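You operate a simulated robot arm through the tools that you are given. There is no shell and no other tool.

Carry out the task below with a simulated robot arm. There is one attempt and no reset: what you move stays moved.

## Task
Fill the tub marked M to its black line and put its lid on.
Fine: on the filling tray under the pail's spout; spout parked again; the lid matches the tub's rim. Set down upright: what you pick out.

It is judged by the outcome, as a careful person would: the job done as asked, and still so three seconds after it is handed in. It fails if anything else is knocked over, pushed out of place, dropped, spilled or broken. Lids that push on must go on centred and level and be pressed home; caps that screw on are set level and turned clockwise until they are tight.

## Robot
A 6-joint arm with a two-finger gripper, fixed in place. Base frame: the origin is at the foot of the arm, x ahead of it, y to its left, z up; the work surface is at about z = 860. Units: mm, degrees, N and s.
With the tool pointing down near the work surface it reaches from about 360 to 860 mm from the base axis. Its first joint turns from -166.0 to 166.0 degrees. Payload 2.45 kg.
The TCP is the grasp point between the finger pads, 20 mm short of the fingertips. In the tool frame z runs along the fingers and y along their closing line. The gripper opens to 140 mm. The gripper's body begins 168 mm behind the TCP.
Orientation is that of the tool frame in the base frame, as a unit quaternion [x, y, z, w]. With the fingers straight down and closing along the base's y, the tool's x points along the base's -x, its y along +y and its z along -z.

## Interface
- The arm moves only by the tool drive_tool. Its argument "moves" is a list of rows, each an object of numbers (a shift or turn left out is 0, a gripper value left out holds the last): "x", "y", "z": the shift along the tool's x, y, z in mm; "ax", "ay", "az": the turn, a rotation vector about the tool's x, y, z in degrees; "grip": the gripper command, from -1 (shut) to 1 (fully open), values between in proportion. In form: [{"x": .., "y": .., "z": .., "ax": .., "ay": .., "az": .., "grip": ..}, ...]. A call has 1 to 20 rows; each row shifts and turns the commanded pose from where the row before left it, along the tool's axes as they then stand. A row lasts 0.2 s, in which the tool goes at most 50 mm and 8.6 degrees; a call with a longer step from one row to the next is refused whole, and so is a gripper value outside its range. A pose out of reach is approached as far as the arm can. The call stops where the force on the tool passes 60 N (or 10 N more than at its start, if that is more) or the arm is blocked; 0.2 s more then pass. The fingers move at their own pace (about 45 mm/s each) and stop on an object; they squeeze with about 43 N. The grip force told is the motor's: it shows also when the fingers shut on nothing. Time passes only in rows, and 0.2 s behind the last, so rows that do not move let the fingers close. The reply holds the time, the measured pose of the TCP, the force on the tool along the base axes, the opening and the grip force, in the units named above and with some noise, with the torque about the TCP (base axes, N m) and any sound that the robot's microphone picked up, and new pictures: "show" is both (left out), scene, wrist or none.
- Cameras (640 x 400 px; columns grow to the right, rows downward): "scene" is fixed at [398.5, -655.3, 1512.7]; the picture's right is [0.90, -0.44, 0.00], its down [-0.31, -0.63, -0.71] and it looks along [0.31, 0.64, -0.70] (base axes); focal length 214 px, centre (320, 200). "wrist" rides on the gripper at [78, 11, -209] in the tool frame; the picture's right is [-0.14, 0.99, 0.00], its down [-0.92, -0.13, -0.37] and it looks along [-0.37, -0.05, 0.93] (tool axes); focal length 280 px, centre (320, 200). There is no depth. A picture from a camera that has moved, and an enlarged one, comes with that camera's place and axes in the base frame and with its lens. The place of the scene camera against the robot may be out by one fixed shift of up to 12 mm in any direction.
- move_column(by): slides the trunk up (or, below 0, down) by that many mm; the arm rides with it, the base frame stays. It gives what a move gives, with no picture.
- inspect(camera, box): a new picture of the part [left, top, right, bottom] of that camera's present view, enlarged. No time passes.
- sign_off(): hands the job in; it is judged then, once.

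Places have to be worked out from the pictures, the camera data and where the tool is seen. Open the gripper and draw the arm clear of the work before you hand the job in, unless the task says otherwise.

The tools are called after ">>>" as name(argument=value, ...) on one line, values as JSON. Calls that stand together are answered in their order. drive_tool: Moves the arm, as the interface text tells. Its arguments: {"type":"object","properties":{"moves":{"type":"array","items":{"type":"object","properties":{"x":{"type":"number"},"y":{"type":"number"},"z":{"type":"number"},"ax":{"type":"number"},"ay":{"type":"number"},"az":{"type":"number"},"grip":{"type":"number"}}}},"show":{"type":"string","enum":["both","scene","wrist","none"]}},"required":["moves"]} The other tools are called the same way: move_column (by) slides the trunk up or down; inspect (camera, box) takes an enlarged picture of a part of a camera's view; sign_off () hands the job in.

At the start:

```text
clock: 0.0
tcp_pos: [560.4, -162.1, 1350.8]
ee_rot: [0.0, 1.0, 0.0, 0.0]
contact_force: [0.0, 0.6, -0.3]
torque: [0.0, -0.01, -0.01]
grip_width: 140.0
grip_force: 0.1
trunk travel left (down, up): [-150.0, 80.0]
```

scene: 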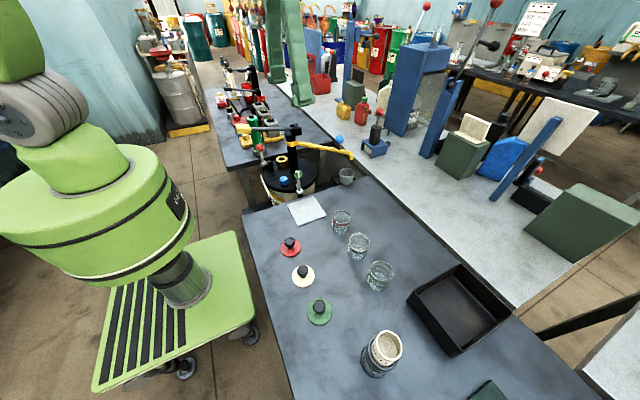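
wrist: 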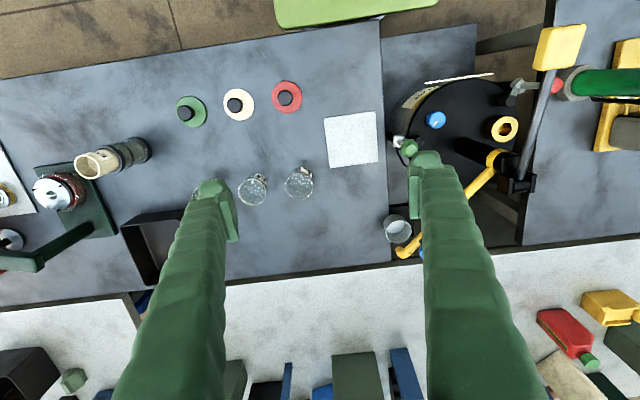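

The pictures show three glass tubs, three lids (red, white, green), a white tray pad and a pail with a spout. I'll take enlarged pictures to find the mark M and understand the pail.

>>> inspect(camera="scene", box=[240, 120, 400, 220])

>>> inspect(camera="scene", box=[270, 200, 430, 300])

>>> inspect(camera="scene", box=[340, 300, 500, 400])

>>> inspect(camera="wrist", box=[370, 60, 570, 185])

>>> inspect(camera="wrist", box=[160, 70, 340, 220])

```text
4.00 times, centred on (320, 170) of scene
camera zoom: at [398.5, -655.3, 1512.7], right [0.9, -0.44, 0.0], down [-0.31, -0.63, -0.71], along [0.31, 0.64, -0.7], focal length 858 px, centre (320, 320)
```

zoom: 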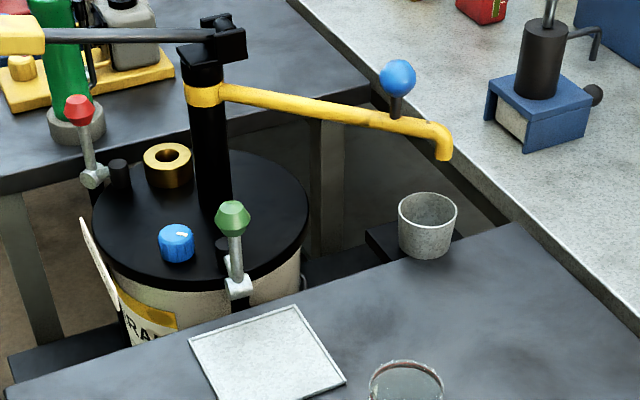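

```text
4.00 times, centred on (350, 250) of scene
camera zoom: at [398.5, -655.3, 1512.7], right [0.9, -0.44, 0.0], down [-0.31, -0.63, -0.71], along [0.31, 0.64, -0.7], focal length 858 px, centre (200, 0)
```

zoom: 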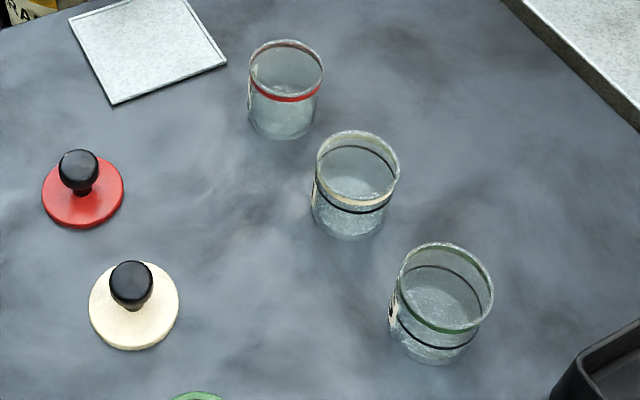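

```text
4.00 times, centred on (420, 350) of scene
camera zoom: at [398.5, -655.3, 1512.7], right [0.9, -0.44, 0.0], down [-0.31, -0.63, -0.71], along [0.31, 0.64, -0.7], focal length 858 px, centre (-80, -400)
```

zoom: 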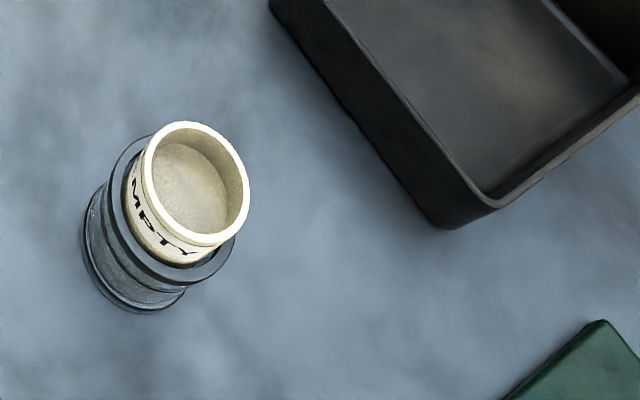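

```text
3.20 times, centred on (470, 122) of wrist
camera zoom: at [483.0, -151.0, 1559.1], right [0.14, 0.99, 0.0], down [0.92, -0.13, 0.37], along [0.37, -0.05, -0.93], focal length 897 px, centre (-160, 448)
```

zoom: 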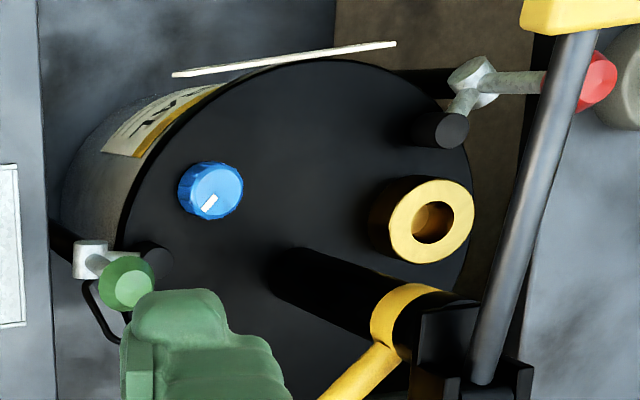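

```text
2.67 times, centred on (250, 145) of wrist
camera zoom: at [483.0, -151.0, 1559.1], right [0.14, 0.99, 0.0], down [0.92, -0.13, 0.37], along [0.37, -0.05, -0.93], focal length 748 px, centre (507, 347)
```

zoom: 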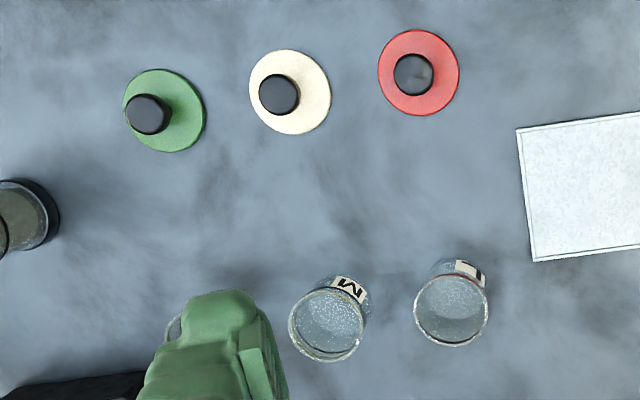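

The middle tub carries the M and has a cream rim band and a black line. I'll take closer looks at the pump, its handle and labels.

>>> inspect(camera="scene", box=[210, 80, 310, 142])

>>> inspect(camera="scene", box=[240, 130, 320, 210])

>>> inspect(camera="scene", box=[325, 220, 400, 300])

>>> inspect(camera="wrist", box=[0, 120, 160, 280])

>>> inspect(camera="wrist", box=[480, 0, 640, 160])

>>> inspect(camera="scene", box=[340, 60, 440, 160])

```text
6.40 times, centred on (260, 111) of scene
camera zoom: at [398.5, -655.3, 1512.7], right [0.9, -0.44, 0.0], down [-0.31, -0.63, -0.71], along [0.31, 0.64, -0.7], focal length 1373 px, centre (704, 770)
```

zoom: 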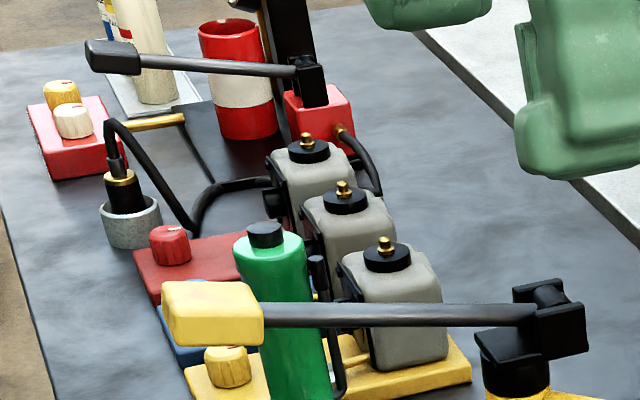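

```text
5.00 times, centred on (280, 170) of scene
camera zoom: at [398.5, -655.3, 1512.7], right [0.9, -0.44, 0.0], down [-0.31, -0.63, -0.71], along [0.31, 0.64, -0.7], focal length 1072 px, centre (520, 350)
```

zoom: 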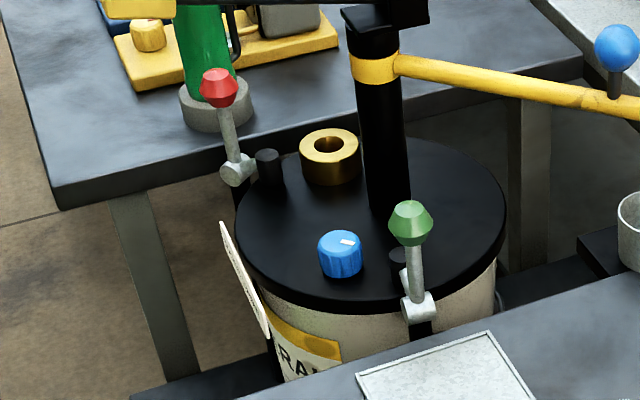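

```text
5.00 times, centred on (362, 260) of scene
camera zoom: at [398.5, -655.3, 1512.7], right [0.9, -0.44, 0.0], down [-0.31, -0.63, -0.71], along [0.31, 0.64, -0.7], focal length 1072 px, centre (108, -100)
```

zoom: 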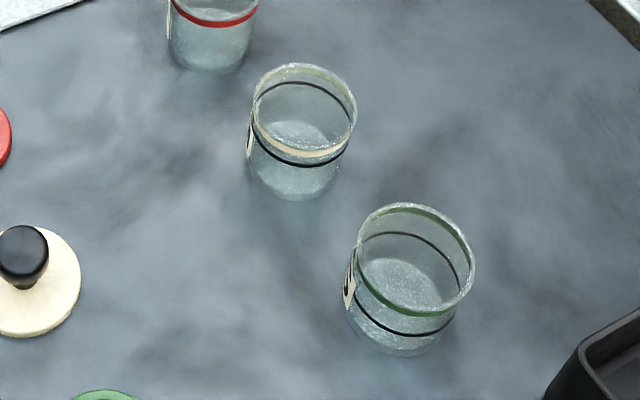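

```text
2.50 times, centred on (80, 200) of wrist
camera zoom: at [483.0, -151.0, 1559.1], right [0.14, 0.99, 0.0], down [0.92, -0.13, 0.37], along [0.37, -0.05, -0.93], focal length 701 px, centre (920, 200)
```

zoom: 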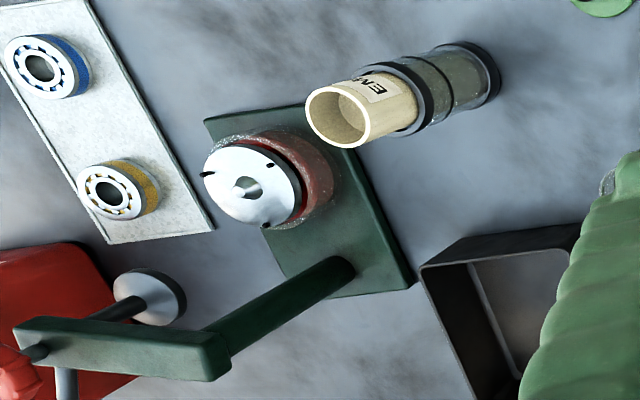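

```text
2.50 times, centred on (560, 80) of wrist
camera zoom: at [483.0, -151.0, 1559.1], right [0.14, 0.99, 0.0], down [0.92, -0.13, 0.37], along [0.37, -0.05, -0.93], focal length 701 px, centre (-280, 500)
```

zoom: 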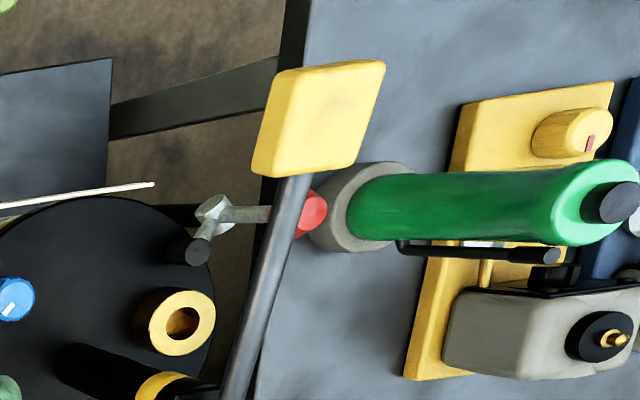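

```text
4.00 times, centred on (390, 110) of scene
camera zoom: at [398.5, -655.3, 1512.7], right [0.9, -0.44, 0.0], down [-0.31, -0.63, -0.71], along [0.31, 0.64, -0.7], focal length 858 px, centre (40, 560)
```

zoom: 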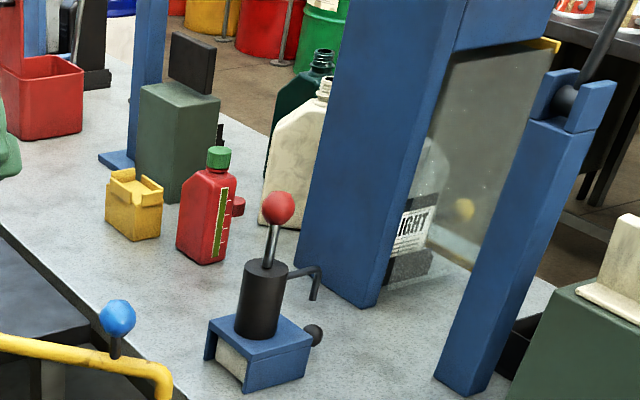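

The pump has a swivel spout (blue ball), a yellow-gripped pump handle, a blue dial and two knobbed side levers; I estimate the post at about (655, 168), parked spout tip near (865, -12, 987) and the tray near (613, -88). Before touching anything I'll zoom on the label and the dial.

>>> inspect(camera="scene", box=[254, 164, 294, 204])

>>> inspect(camera="scene", box=[325, 120, 365, 200])

>>> inspect(camera="wrist", box=[420, 100, 460, 130])

>>> inspect(camera="wrist", box=[370, 190, 450, 270])

>>> inspect(camera="scene", box=[270, 120, 320, 150])

```text
10.00 times, centred on (274, 184) of scene
camera zoom: at [398.5, -655.3, 1512.7], right [0.9, -0.44, 0.0], down [-0.31, -0.63, -0.71], along [0.31, 0.64, -0.7], focal length 2145 px, centre (780, 360)
```

zoom: 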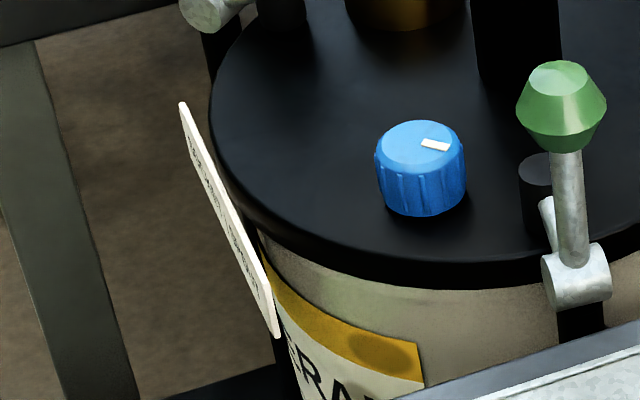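

```text
5.00 times, centred on (345, 160) of scene
camera zoom: at [398.5, -655.3, 1512.7], right [0.9, -0.44, 0.0], down [-0.31, -0.63, -0.71], along [0.31, 0.64, -0.7], focal length 1072 px, centre (195, 400)
```

zoom: 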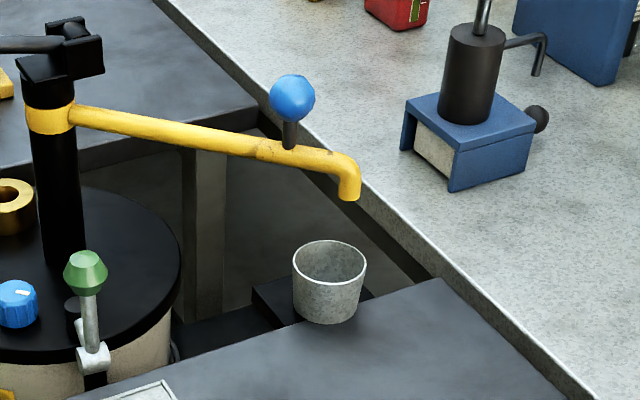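

```text
13.33 times, centred on (440, 115) of wrist
camera zoom: at [483.0, -151.0, 1559.1], right [0.14, 0.99, 0.0], down [0.92, -0.13, 0.37], along [0.37, -0.05, -0.93], focal length 3738 px, centre (-1280, 1333)
```

zoom: 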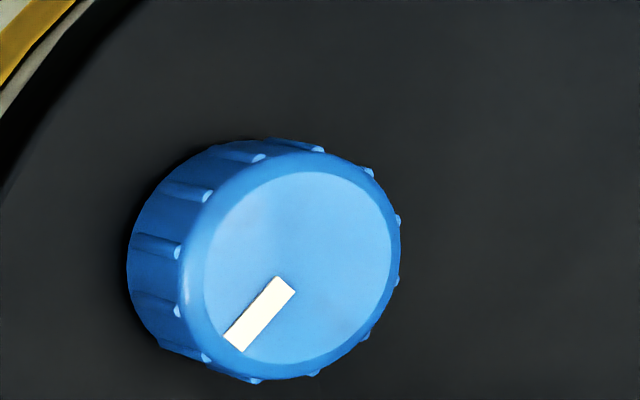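

```text
5.00 times, centred on (410, 230) of wrist
camera zoom: at [483.0, -151.0, 1559.1], right [0.14, 0.99, 0.0], down [0.92, -0.13, 0.37], along [0.37, -0.05, -0.93], focal length 1402 px, centre (-130, 50)
```

zoom: 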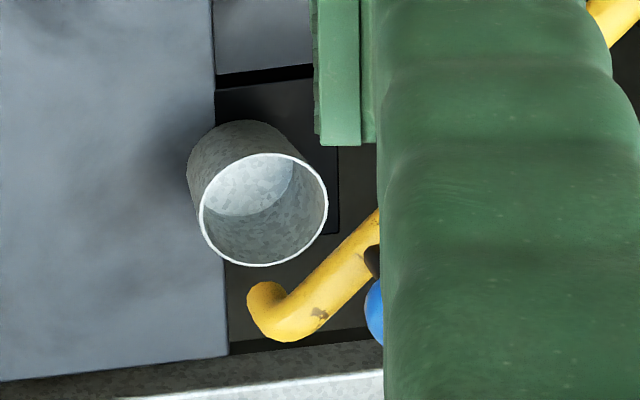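

```text
12.80 times, centred on (295, 135) of scene
camera zoom: at [398.5, -655.3, 1512.7], right [0.9, -0.44, 0.0], down [-0.31, -0.63, -0.71], along [0.31, 0.64, -0.7], focal length 2745 px, centre (640, 1032)
```

zoom: 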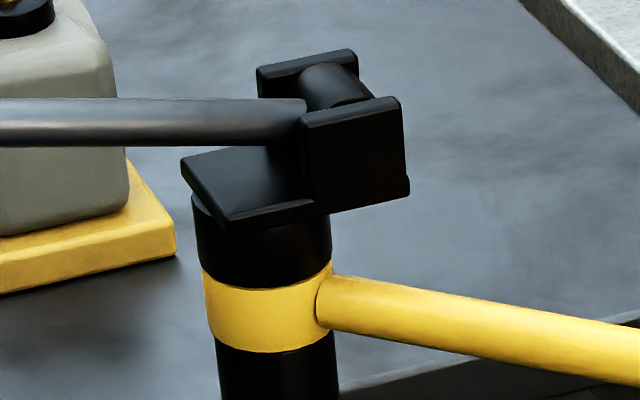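

There is a printed placard on the pail's robot-facing side (x about 502), so I'll draw the arm back and tilt the wrist camera to read it before deciding how the pump is worked.

>>> drive_tool(moves=[{"x": 26, "y": 27, "z": 16}, {"x": 26, "y": 27, "z": 16}, {"x": 26, "y": 27, "z": 16}, {"x": 26, "y": 27, "z": 16}, {"x": 26, "y": 27, "z": 16}, {"x": 26, "y": 27, "z": 16}, {"ay": -7.5}, {"ay": -7.5}, {"ay": -7.5}, {"ay": -7.5}, {}], show="both")

```text
clock: 2.4
tcp_pos: [435.4, -0.4, 1289.8]
ee_rot: [0.0, 0.966, 0.0, 0.257]
contact_force: [0.3, 0.8, -0.3]
torque: [0.02, 0.0, 0.0]
grip_width: 139.9
grip_force: 0.0
out of reach, approached as far as the arm can: row 9, 10
trunk travel left (down, up): [-150.0, 80.0]
camera wrist: at [266.4, 11.0, 1431.0], right [0.12, 0.99, 0.07], down [0.62, -0.13, 0.78], along [0.78, -0.05, -0.63], focal length 280 px, centre (320, 200)
```

scene: 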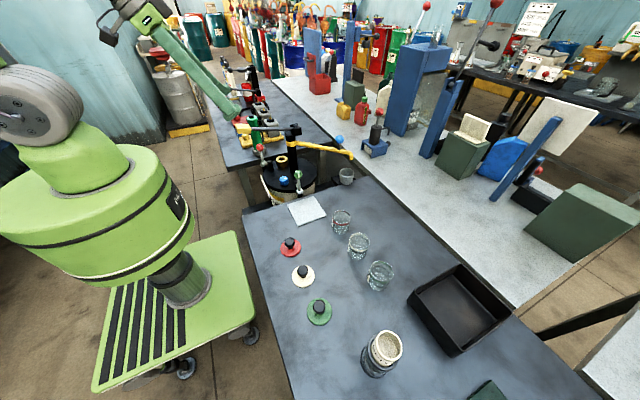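
wrist: 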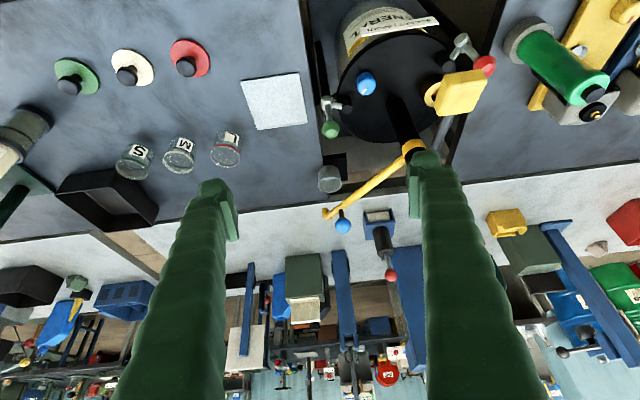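

The labels read S, M, L and the placard is now visible near the top of the wrist picture; I'll zoom on it and on the pump.

>>> inspect(camera="wrist", box=[335, 0, 455, 70])

>>> inspect(camera="wrist", box=[310, 50, 510, 230])

>>> inspect(camera="wrist", box=[100, 120, 250, 190])

```text
5.33 times, centred on (395, 35) of wrist
camera zoom: at [266.4, 11.0, 1431.0], right [0.12, 0.99, 0.07], down [0.62, -0.13, 0.78], along [0.78, -0.05, -0.63], focal length 1495 px, centre (-80, 1080)
```

zoom: 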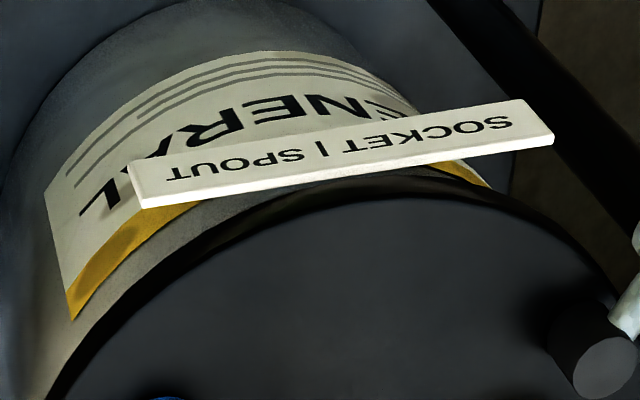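

```text
2.22 times, centred on (410, 140) of wrist
camera zoom: at [266.4, 11.0, 1431.0], right [0.12, 0.99, 0.07], down [0.62, -0.13, 0.78], along [0.78, -0.05, -0.63], focal length 623 px, centre (120, 333)
```

zoom: 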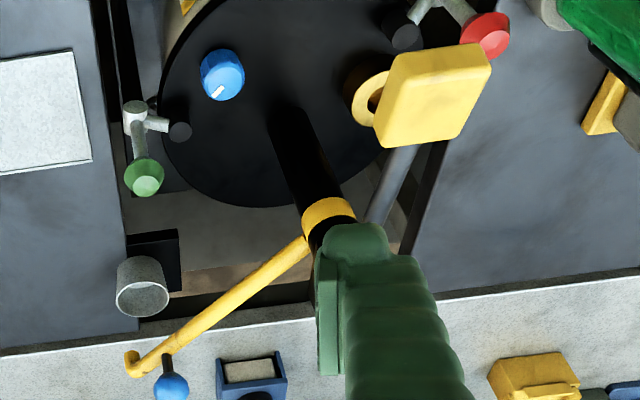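

```text
4.27 times, centred on (175, 155) of wrist
camera zoom: at [266.4, 11.0, 1431.0], right [0.12, 0.99, 0.07], down [0.62, -0.13, 0.78], along [0.78, -0.05, -0.63], focal length 1196 px, centre (939, 392)
```

zoom: 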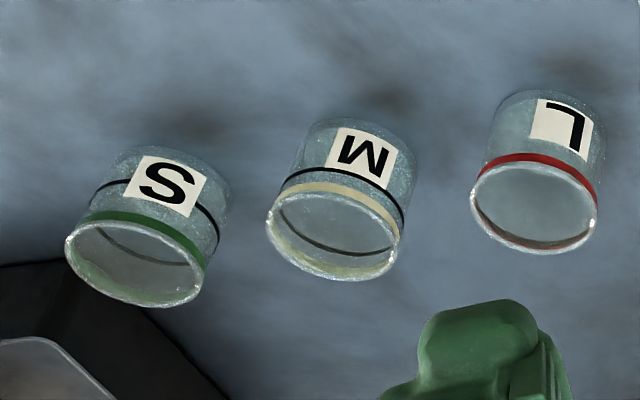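

The placard reads "SOCKET | SPOUT" (SPOUT on the robot's right, -y side), and the dial pointer aims toward +x/-y. I need to tell if the knobbed levers are clamps or valves, so I'll zoom in on them from both cameras.

>>> inspect(camera="scene", box=[284, 164, 314, 200])

>>> inspect(camera="scene", box=[248, 136, 290, 172])

>>> inspect(camera="wrist", box=[316, 90, 366, 150])

>>> inspect(camera="wrist", box=[430, 20, 510, 80])

>>> inspect(camera="wrist", box=[350, 60, 390, 100])

```text
11.11 times, centred on (299, 182) of scene
camera zoom: at [398.5, -655.3, 1512.7], right [0.9, -0.44, 0.0], down [-0.31, -0.63, -0.71], along [0.31, 0.64, -0.7], focal length 2383 px, centre (553, 400)
```

zoom: 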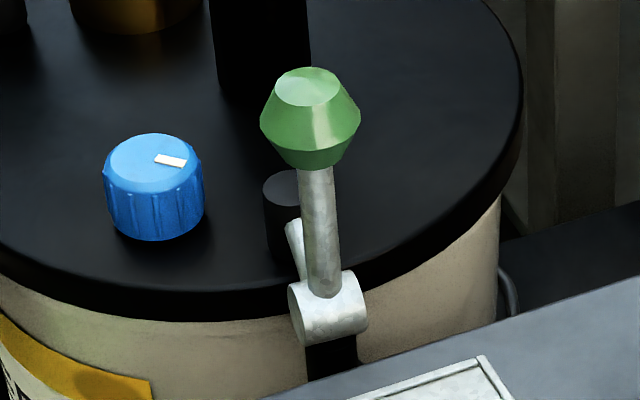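

```text
11.11 times, centred on (269, 154) of scene
camera zoom: at [398.5, -655.3, 1512.7], right [0.9, -0.44, 0.0], down [-0.31, -0.63, -0.71], along [0.31, 0.64, -0.7], focal length 2383 px, centre (887, 711)
```

zoom: 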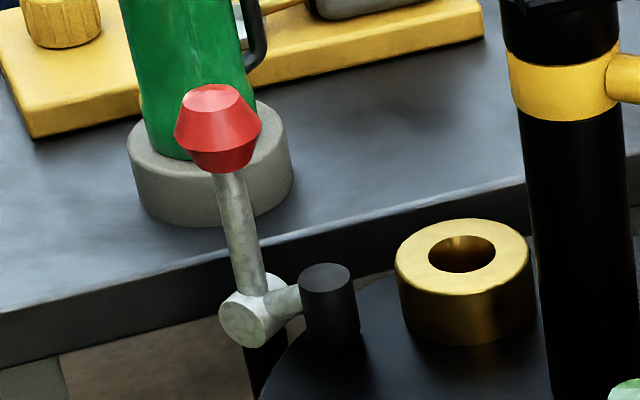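

```text
6.67 times, centred on (341, 120) of wrist
camera zoom: at [266.4, 11.0, 1431.0], right [0.12, 0.99, 0.07], down [0.62, -0.13, 0.78], along [0.78, -0.05, -0.63], focal length 1869 px, centre (180, 733)
```

zoom: 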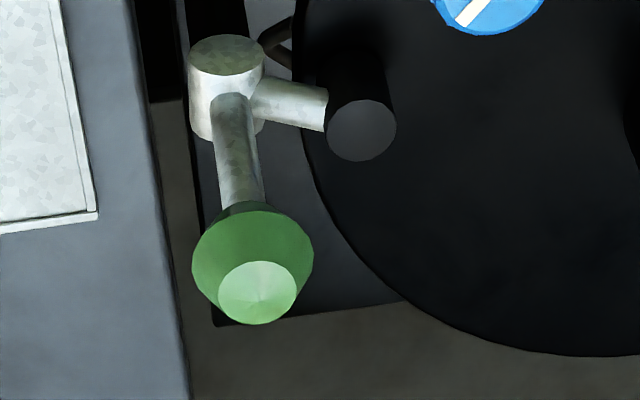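

```text
6.67 times, centred on (470, 50) of wrist
camera zoom: at [266.4, 11.0, 1431.0], right [0.12, 0.99, 0.07], down [0.62, -0.13, 0.78], along [0.78, -0.05, -0.63], focal length 1869 px, centre (-680, 1200)
```

zoom: 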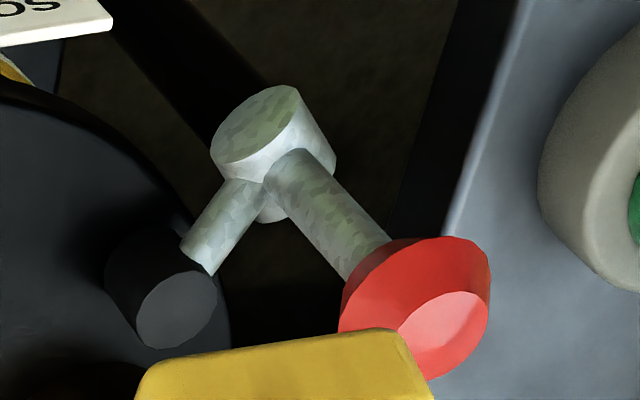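

```text
10.00 times, centred on (370, 80) of wrist
camera zoom: at [266.4, 11.0, 1431.0], right [0.12, 0.99, 0.07], down [0.62, -0.13, 0.78], along [0.78, -0.05, -0.63], focal length 2804 px, centre (-180, 1400)
```

zoom: 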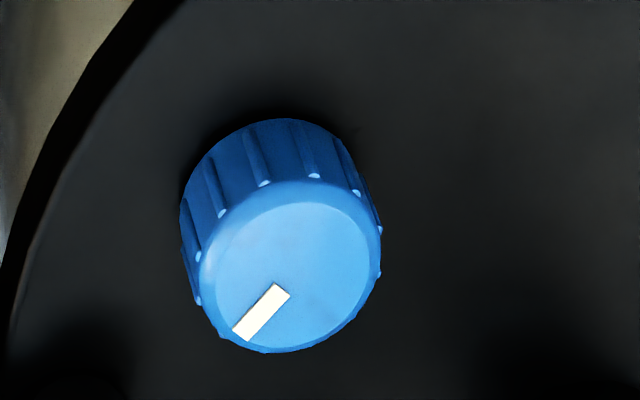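

The knobbed levers are toggle clamps holding the pail's lid (pads press on the lid), so I leave them alone; the dial pointer sits at -45°, i.e. to the right as read from the placard side, which is SPOUT. Now I level the tool again and go to look straight at tub M from the wrist camera for accurate placing.

>>> drive_tool(moves=[{"ay": 7.5}, {"ay": 7.5}, {"ay": 7.5}, {"ay": 7.5}, {}], show="none")

```text
clock: 3.6
tcp_pos: [436.2, 0.6, 1289.2]
ee_rot: [0.0, 1.0, 0.0, -0.001]
contact_force: [0.2, 0.8, -0.3]
torque: [0.01, 0.01, 0.02]
grip_width: 140.2
grip_force: 0.1
trunk travel left (down, up): [-150.0, 80.0]
```

The tool is level at (436, 1, 1289). I move to about (590, -350, 1150) to view tub M and its neighbours.

>>> drive_tool(moves=[{"x": -15.4, "y": -35, "z": 13.9}, {"x": -15.4, "y": -35, "z": 13.9}, {"x": -15.4, "y": -35, "z": 13.9}, {"x": -15.4, "y": -35, "z": 13.9}, {"x": -15.4, "y": -35, "z": 13.9}, {"x": -15.4, "y": -35, "z": 13.9}, {"x": -15.4, "y": -35, "z": 13.9}, {"x": -15.4, "y": -35, "z": 13.9}, {"x": -15.4, "y": -35, "z": 13.9}, {"x": -15.4, "y": -35, "z": 13.9}, {}], show="both")

```text
clock: 6.0
tcp_pos: [589.1, -349.5, 1149.8]
ee_rot: [0.0, 1.0, 0.0, 0.0]
contact_force: [-0.5, 0.5, -0.1]
torque: [-0.03, 0.02, 0.0]
grip_width: 139.7
grip_force: 0.1
trunk travel left (down, up): [-150.0, 80.0]
camera wrist: at [512.4, -339.0, 1358.6], right [0.14, 0.99, 0.0], down [0.92, -0.13, 0.37], along [0.37, -0.05, -0.93], focal length 280 px, centre (320, 200)
```

scene: 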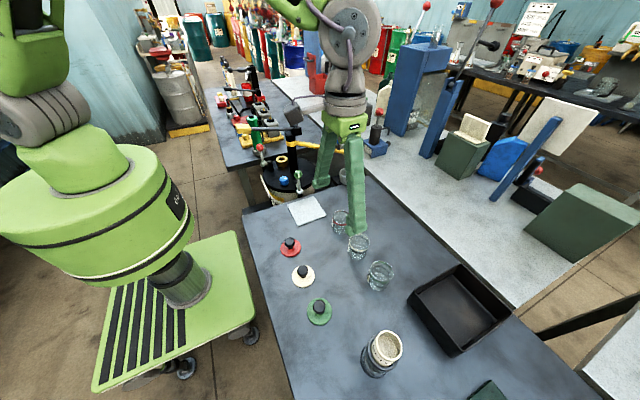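
wrist: 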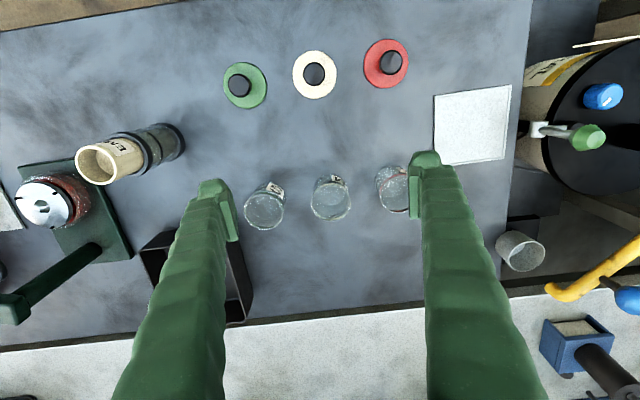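

>>> inspect(camera="wrist", box=[235, 150, 425, 250])

>>> inspect(camera="wrist", box=[210, 30, 420, 120])

>>> inspect(camera="wrist", box=[425, 80, 525, 170])

```text
3.37 times, centred on (330, 200) of wrist
camera zoom: at [512.4, -339.0, 1358.6], right [0.14, 0.99, 0.0], down [0.92, -0.13, 0.37], along [0.37, -0.05, -0.93], focal length 944 px, centre (286, 200)
```

zoom: 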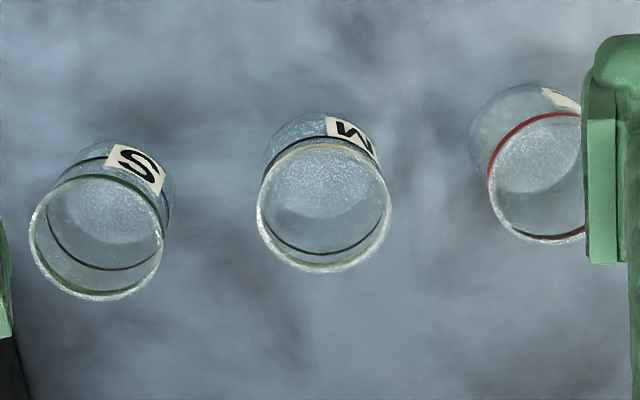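

```text
3.05 times, centred on (315, 75) of wrist
camera zoom: at [512.4, -339.0, 1358.6], right [0.14, 0.99, 0.0], down [0.92, -0.13, 0.37], along [0.37, -0.05, -0.93], focal length 854 px, centre (335, 581)
```

zoom: 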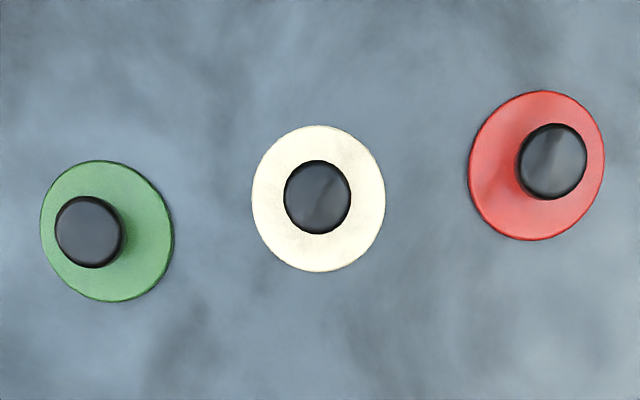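

```text
4.44 times, centred on (475, 125) of wrist
camera zoom: at [512.4, -339.0, 1358.6], right [0.14, 0.99, 0.0], down [0.92, -0.13, 0.37], along [0.37, -0.05, -0.93], focal length 1246 px, centre (-369, 533)
```

zoom: 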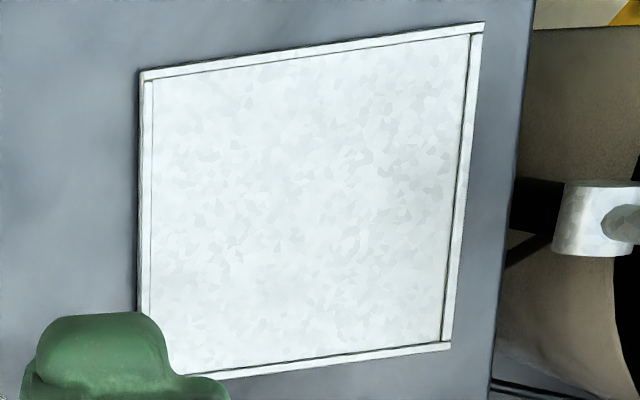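

From this view I get tub M at about (691, -344), rim near z 928 (about 66 mm wide), the cream lid at (493, -344) and the tray centre at (614, -90). Next I look down over the spout to measure its ball, tip and post.

>>> drive_tool(moves=[{"z": -40}, {"x": -5.7, "y": 37.8, "z": -12}, {"x": -5.7, "y": 37.8, "z": -12}, {"x": -5.7, "y": 37.8, "z": -12}, {"x": -5.7, "y": 37.8, "z": -12}, {"x": -5.7, "y": 37.8, "z": -12}, {"x": -5.7, "y": 37.8, "z": -12}, {"x": -5.7, "y": 37.8, "z": -12}, {"x": -5.7, "y": 37.8, "z": -12}, {"x": -5.7, "y": 37.8, "z": -12}, {}], show="wrist")

```text
clock: 8.4
tcp_pos: [641.1, -7.6, 1297.8]
ee_rot: [0.0, 1.0, 0.0, 0.0]
contact_force: [-0.2, 0.4, 0.5]
torque: [0.01, 0.03, 0.01]
grip_width: 139.9
grip_force: 0.2
trunk travel left (down, up): [-150.0, 80.0]
camera wrist: at [564.6, 2.3, 1506.0], right [0.14, 0.99, 0.0], down [0.92, -0.13, 0.37], along [0.37, -0.05, -0.93], focal length 280 px, centre (320, 200)
```

wrist: 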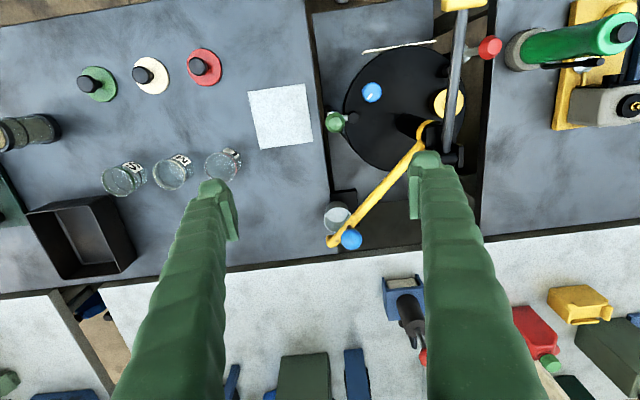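

>>> inspect(camera="wrist", box=[315, 170, 415, 260])

>>> inspect(camera="wrist", box=[330, 0, 530, 180])

>>> inspect(camera="wrist", box=[395, 100, 475, 180])

```text
4.44 times, centred on (365, 215) of wrist
camera zoom: at [564.6, 2.3, 1506.0], right [0.14, 0.99, 0.0], down [0.92, -0.13, 0.37], along [0.37, -0.05, -0.93], focal length 1246 px, centre (120, 133)
```

zoom: 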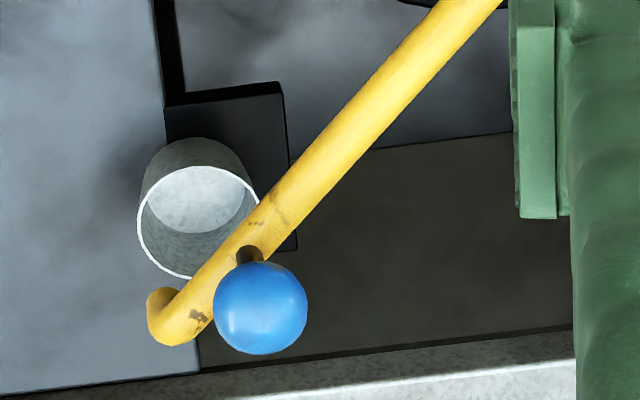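

```text
2.22 times, centred on (430, 90) of wrist
camera zoom: at [564.6, 2.3, 1506.0], right [0.14, 0.99, 0.0], down [0.92, -0.13, 0.37], along [0.37, -0.05, -0.93], focal length 623 px, centre (76, 444)
```

zoom: 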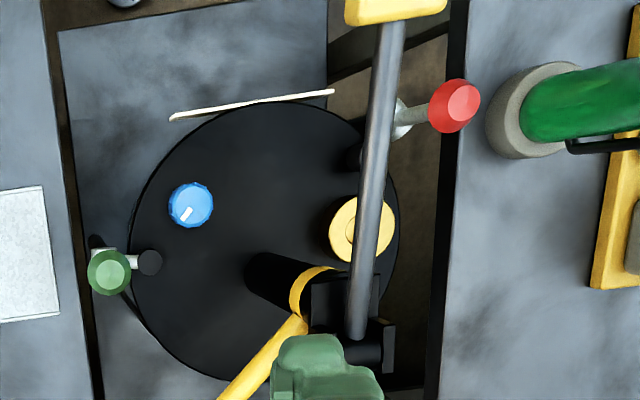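

```text
5.00 times, centred on (435, 140) of wrist
camera zoom: at [564.6, 2.3, 1506.0], right [0.14, 0.99, 0.0], down [0.92, -0.13, 0.37], along [0.37, -0.05, -0.93], focal length 1402 px, centre (-255, 500)
```

zoom: 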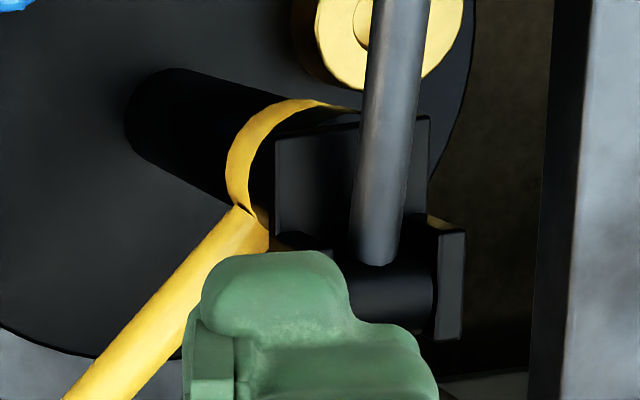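

Triangulating: blue ball at (816, 24, 1077), spout tip (853, -18, 997), post axis about (660, 178), so the tip swings on a ~275 mm circle that passes over the tray centre. Now I go above tub M with the fingers narrowed to about 92 mm (neighbours are 110 mm away) and check alignment.

>>> drive_tool(moves=[{"x": -5, "y": -33.7, "z": 24, "grip": 0.31}, {"x": -5, "y": -33.7, "z": 24}, {"x": -5, "y": -33.7, "z": 24}, {"x": -5, "y": -33.7, "z": 24}, {"x": -5, "y": -33.7, "z": 24}, {"x": -5, "y": -33.7, "z": 24}, {"x": -5, "y": -33.7, "z": 24}, {"x": -5, "y": -33.7, "z": 24}, {"x": -5, "y": -33.7, "z": 24}, {"x": -5, "y": -33.7, "z": 24}, {}], show="wrist")

```text
clock: 10.8
tcp_pos: [693.1, -346.7, 1057.5]
ee_rot: [0.0, 1.0, 0.0, 0.0]
contact_force: [-0.1, -0.4, -0.9]
torque: [-0.01, 0.02, 0.02]
grip_width: 91.5
grip_force: 0.0
trunk travel left (down, up): [-150.0, 80.0]
camera wrist: at [615.4, -335.9, 1265.9], right [0.14, 0.99, 0.0], down [0.92, -0.13, 0.37], along [0.37, -0.05, -0.93], focal length 280 px, centre (320, 200)
```

wrist: 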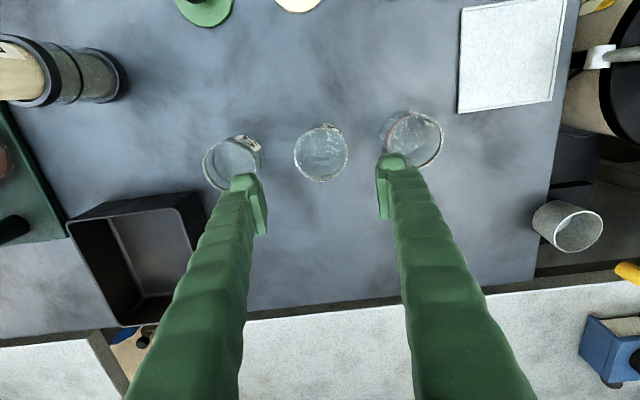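

>>> inspect(camera="wrist", box=[280, 110, 360, 190])

>>> inspect(camera="wrist", box=[190, 90, 460, 250])

```text
5.00 times, centred on (320, 150) of wrist
camera zoom: at [615.4, -335.9, 1265.9], right [0.14, 0.99, 0.0], down [0.92, -0.13, 0.37], along [0.37, -0.05, -0.93], focal length 1402 px, centre (320, 450)
```

zoom: 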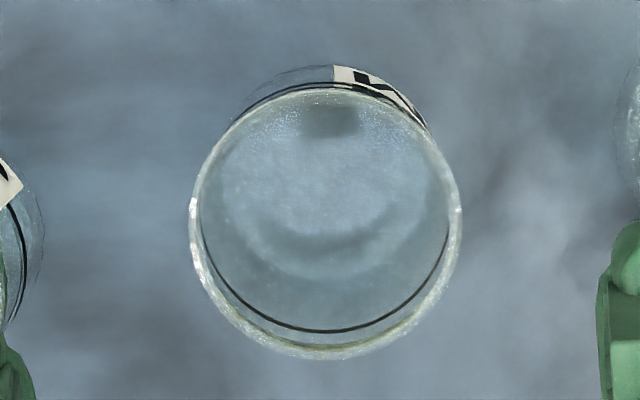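

```text
2.37 times, centred on (325, 170) of wrist
camera zoom: at [615.4, -335.9, 1265.9], right [0.14, 0.99, 0.0], down [0.92, -0.13, 0.37], along [0.37, -0.05, -0.93], focal length 665 px, centre (308, 271)
```

zoom: 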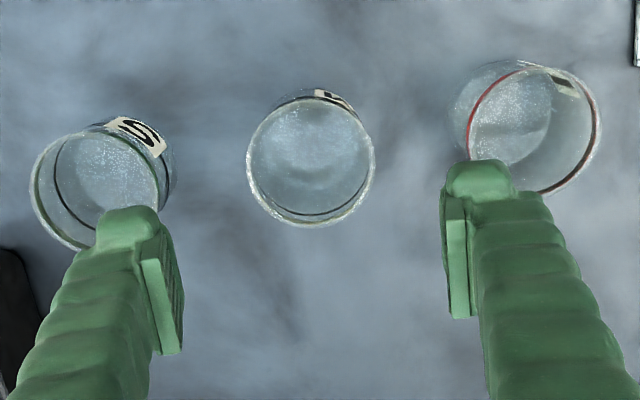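

Tub M's rim centre works out to (691.3, -344.6); I correct by (-1.8, +2.1) mm and descend in stages to 935, checking clearance to the neighbours.

>>> drive_tool(moves=[{"x": 1.8, "y": 2.1}, {"z": 40}, {"z": 40}, {"z": 35}, {}], show="both")

```text
clock: 12.0
tcp_pos: [689.7, -345.1, 942.7]
ee_rot: [0.0, 1.0, 0.0, 0.0]
contact_force: [0.2, 0.1, 0.0]
torque: [0.02, 0.01, -0.02]
grip_width: 91.7
grip_force: 0.0
trunk travel left (down, up): [-150.0, 80.0]
camera wrist: at [612.8, -333.9, 1150.7], right [0.14, 0.99, 0.0], down [0.92, -0.13, 0.37], along [0.37, -0.05, -0.93], focal length 280 px, centre (320, 200)
```

scene: 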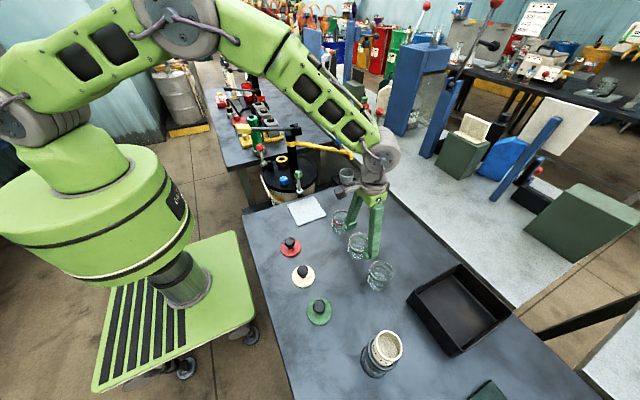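
wrist: 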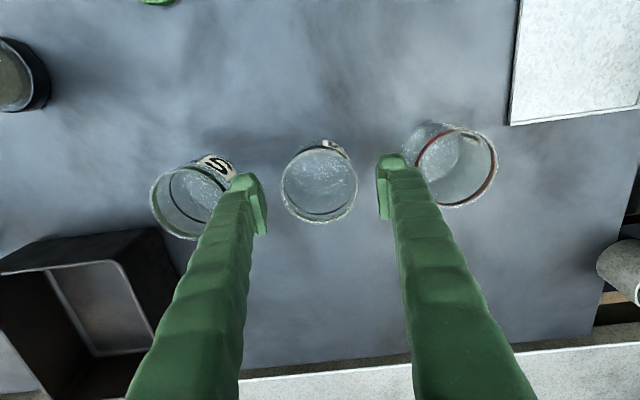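

The fingers straddle tub M evenly with room to both neighbours. I lower to about z 898 and close gently onto it.

>>> drive_tool(moves=[{"z": 22}, {"z": 22}, {}, {"grip": -0.2}, {}, {}, {}, {}], show="both")

```text
clock: 13.8
tcp_pos: [689.0, -345.7, 898.2]
ee_rot: [0.0, 1.0, 0.0, 0.0]
contact_force: [-0.8, -0.4, 0.3]
torque: [-0.02, 0.01, -0.01]
grip_width: 70.1
grip_force: 43.1
trunk travel left (down, up): [-150.0, 80.0]
camera wrist: at [612.6, -333.6, 1107.2], right [0.14, 0.99, 0.0], down [0.92, -0.13, 0.37], along [0.36, -0.05, -0.93], focal length 280 px, centre (320, 200)
```

scene: 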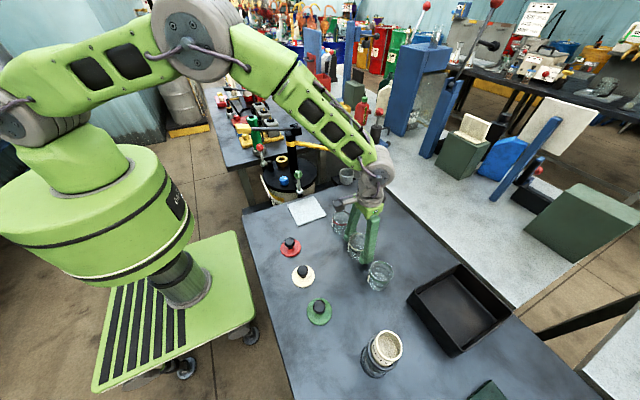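
wrist: 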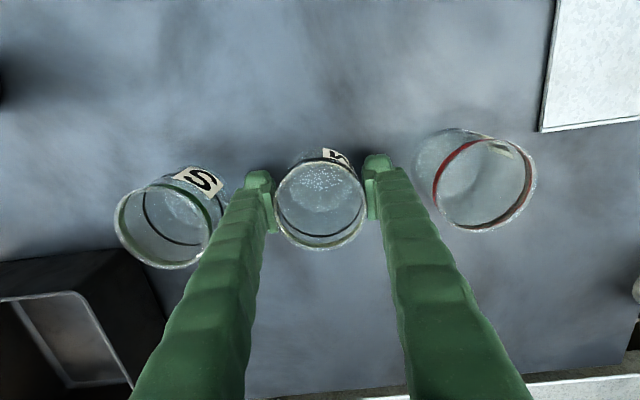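

The grip is firm at 70.1 mm width. I lift straight up 120 mm and check the tub comes along.

>>> drive_tool(moves=[{"z": -15}, {"z": -35}, {"z": -35}, {"z": -35}, {}], show="both")

```text
clock: 15.0
tcp_pos: [688.5, -343.9, 1019.4]
ee_rot: [0.0, 1.0, 0.0, -0.001]
contact_force: [0.1, 0.1, -1.5]
torque: [-0.02, 0.01, 0.0]
grip_width: 70.2
grip_force: 42.9
trunk travel left (down, up): [-150.0, 80.0]
camera wrist: at [612.6, -333.2, 1227.7], right [0.14, 0.99, 0.0], down [0.92, -0.13, 0.37], along [0.36, -0.05, -0.93], focal length 280 px, centre (320, 200)
```

scene: 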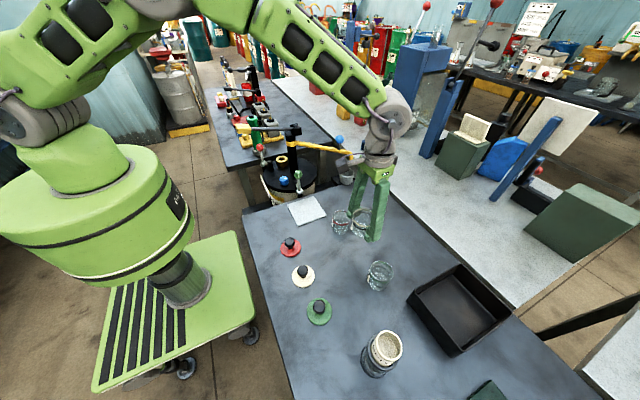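
wrist: 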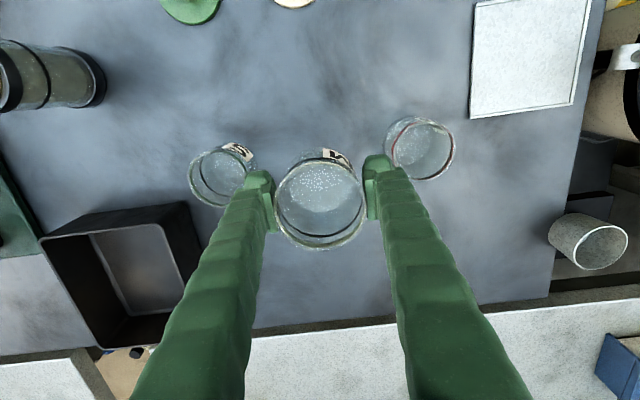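

The tub hangs straight in the grip. I carry it at height over to above the tray centre (614, -91), keeping well above tub L.

>>> drive_tool(moves=[{"z": -25}, {"x": 10.6, "y": 36.1}, {"x": 10.6, "y": 36.1}, {"x": 10.6, "y": 36.1}, {"x": 10.6, "y": 36.1}, {"x": 10.6, "y": 36.1}, {"x": 10.6, "y": 36.1}, {"x": 10.6, "y": 36.1}, {}, {}], show="both")

```text
clock: 17.2
tcp_pos: [615.2, -91.0, 1044.6]
ee_rot: [0.0, 1.0, 0.001, 0.001]
contact_force: [0.3, 1.1, -0.8]
torque: [-0.03, 0.0, 0.0]
grip_width: 70.2
grip_force: 43.2
trunk travel left (down, up): [-150.0, 80.0]
camera wrist: at [538.8, -80.6, 1252.5], right [0.14, 0.99, 0.0], down [0.92, -0.13, 0.37], along [0.37, -0.05, -0.93], focal length 280 px, centre (320, 200)
```

scene: 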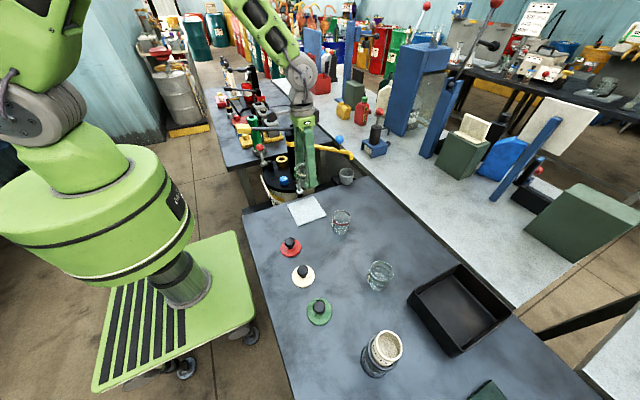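
wrist: 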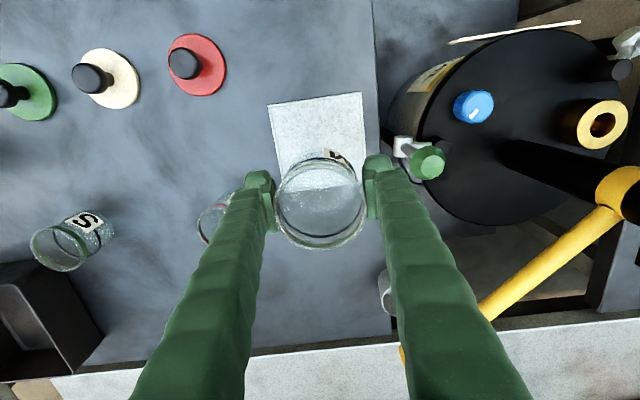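

The tub is above the tray; I adjust by about 1.5 mm and descend to just above the tray surface.

>>> drive_tool(moves=[{"x": 1.5, "y": 1}, {"z": 35}, {"z": 35}, {"z": 35}, {"z": 27}, {}], show="both")

>>> inspect(camera="scene", box=[280, 180, 340, 230])

```text
clock: 18.6
tcp_pos: [613.9, -89.6, 912.6]
ee_rot: [0.0, 1.0, 0.0, 0.0]
contact_force: [-0.5, -0.9, -0.6]
torque: [-0.05, -0.01, 0.0]
grip_width: 69.8
grip_force: 42.8
trunk travel left (down, up): [-150.0, 80.0]
camera wrist: at [536.0, -79.4, 1120.4], right [0.14, 0.99, 0.0], down [0.92, -0.13, 0.37], along [0.37, -0.05, -0.93], focal length 280 px, centre (320, 200)
```

scene: 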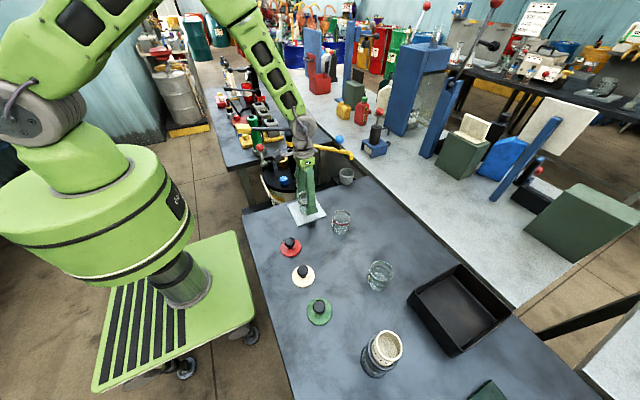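
wrist: 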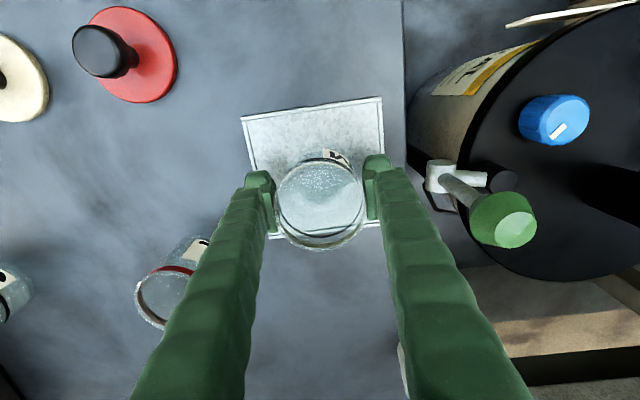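

```text
8.00 times, centred on (310, 205) of scene
camera zoom: at [398.5, -655.3, 1512.7], right [0.9, -0.44, 0.0], down [-0.31, -0.63, -0.71], along [0.31, 0.64, -0.7], focal length 1716 px, centre (400, 160)
```

zoom: 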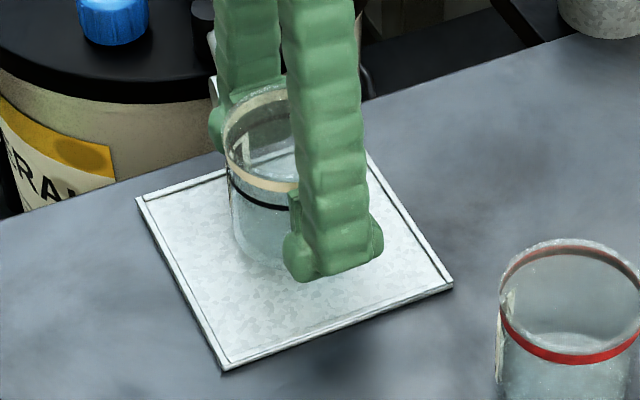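

The tub is centred over the tray and still a little above it. I lower in small steps watching for contact.

>>> drive_tool(moves=[{"z": 2}, {"z": 2}, {"z": 1}, {"z": 1}, {}], show="none")

```text
clock: 19.8
tcp_pos: [615.2, -91.0, 906.0]
ee_rot: [0.0, 1.0, 0.0, 0.0]
contact_force: [1.0, -0.8, -0.8]
torque: [-0.01, 0.01, 0.03]
grip_width: 69.9
grip_force: 42.8
trunk travel left (down, up): [-150.0, 80.0]
```

>>> inspect(camera="scene", box=[290, 190, 330, 222])

>>> drive_tool(moves=[{"z": 1}, {"z": 1}, {}], show="none")

```text
12.50 times, centred on (310, 206) of scene
camera zoom: at [398.5, -655.3, 1512.7], right [0.9, -0.44, 0.0], down [-0.31, -0.63, -0.71], along [0.31, 0.64, -0.7], focal length 2681 px, centre (445, 125)
```

zoom: 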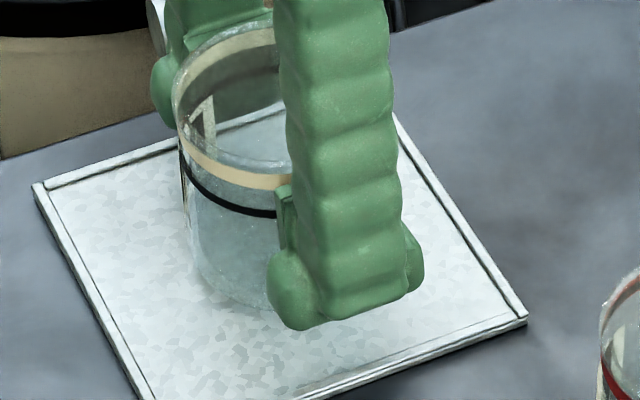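

```text
clock: 20.6
tcp_pos: [613.9, -90.3, 904.2]
ee_rot: [0.0, 1.0, 0.001, 0.0]
contact_force: [-0.1, -0.2, -0.4]
torque: [0.0, 0.04, 0.0]
grip_width: 70.0
grip_force: 42.7
trunk travel left (down, up): [-150.0, 80.0]
```

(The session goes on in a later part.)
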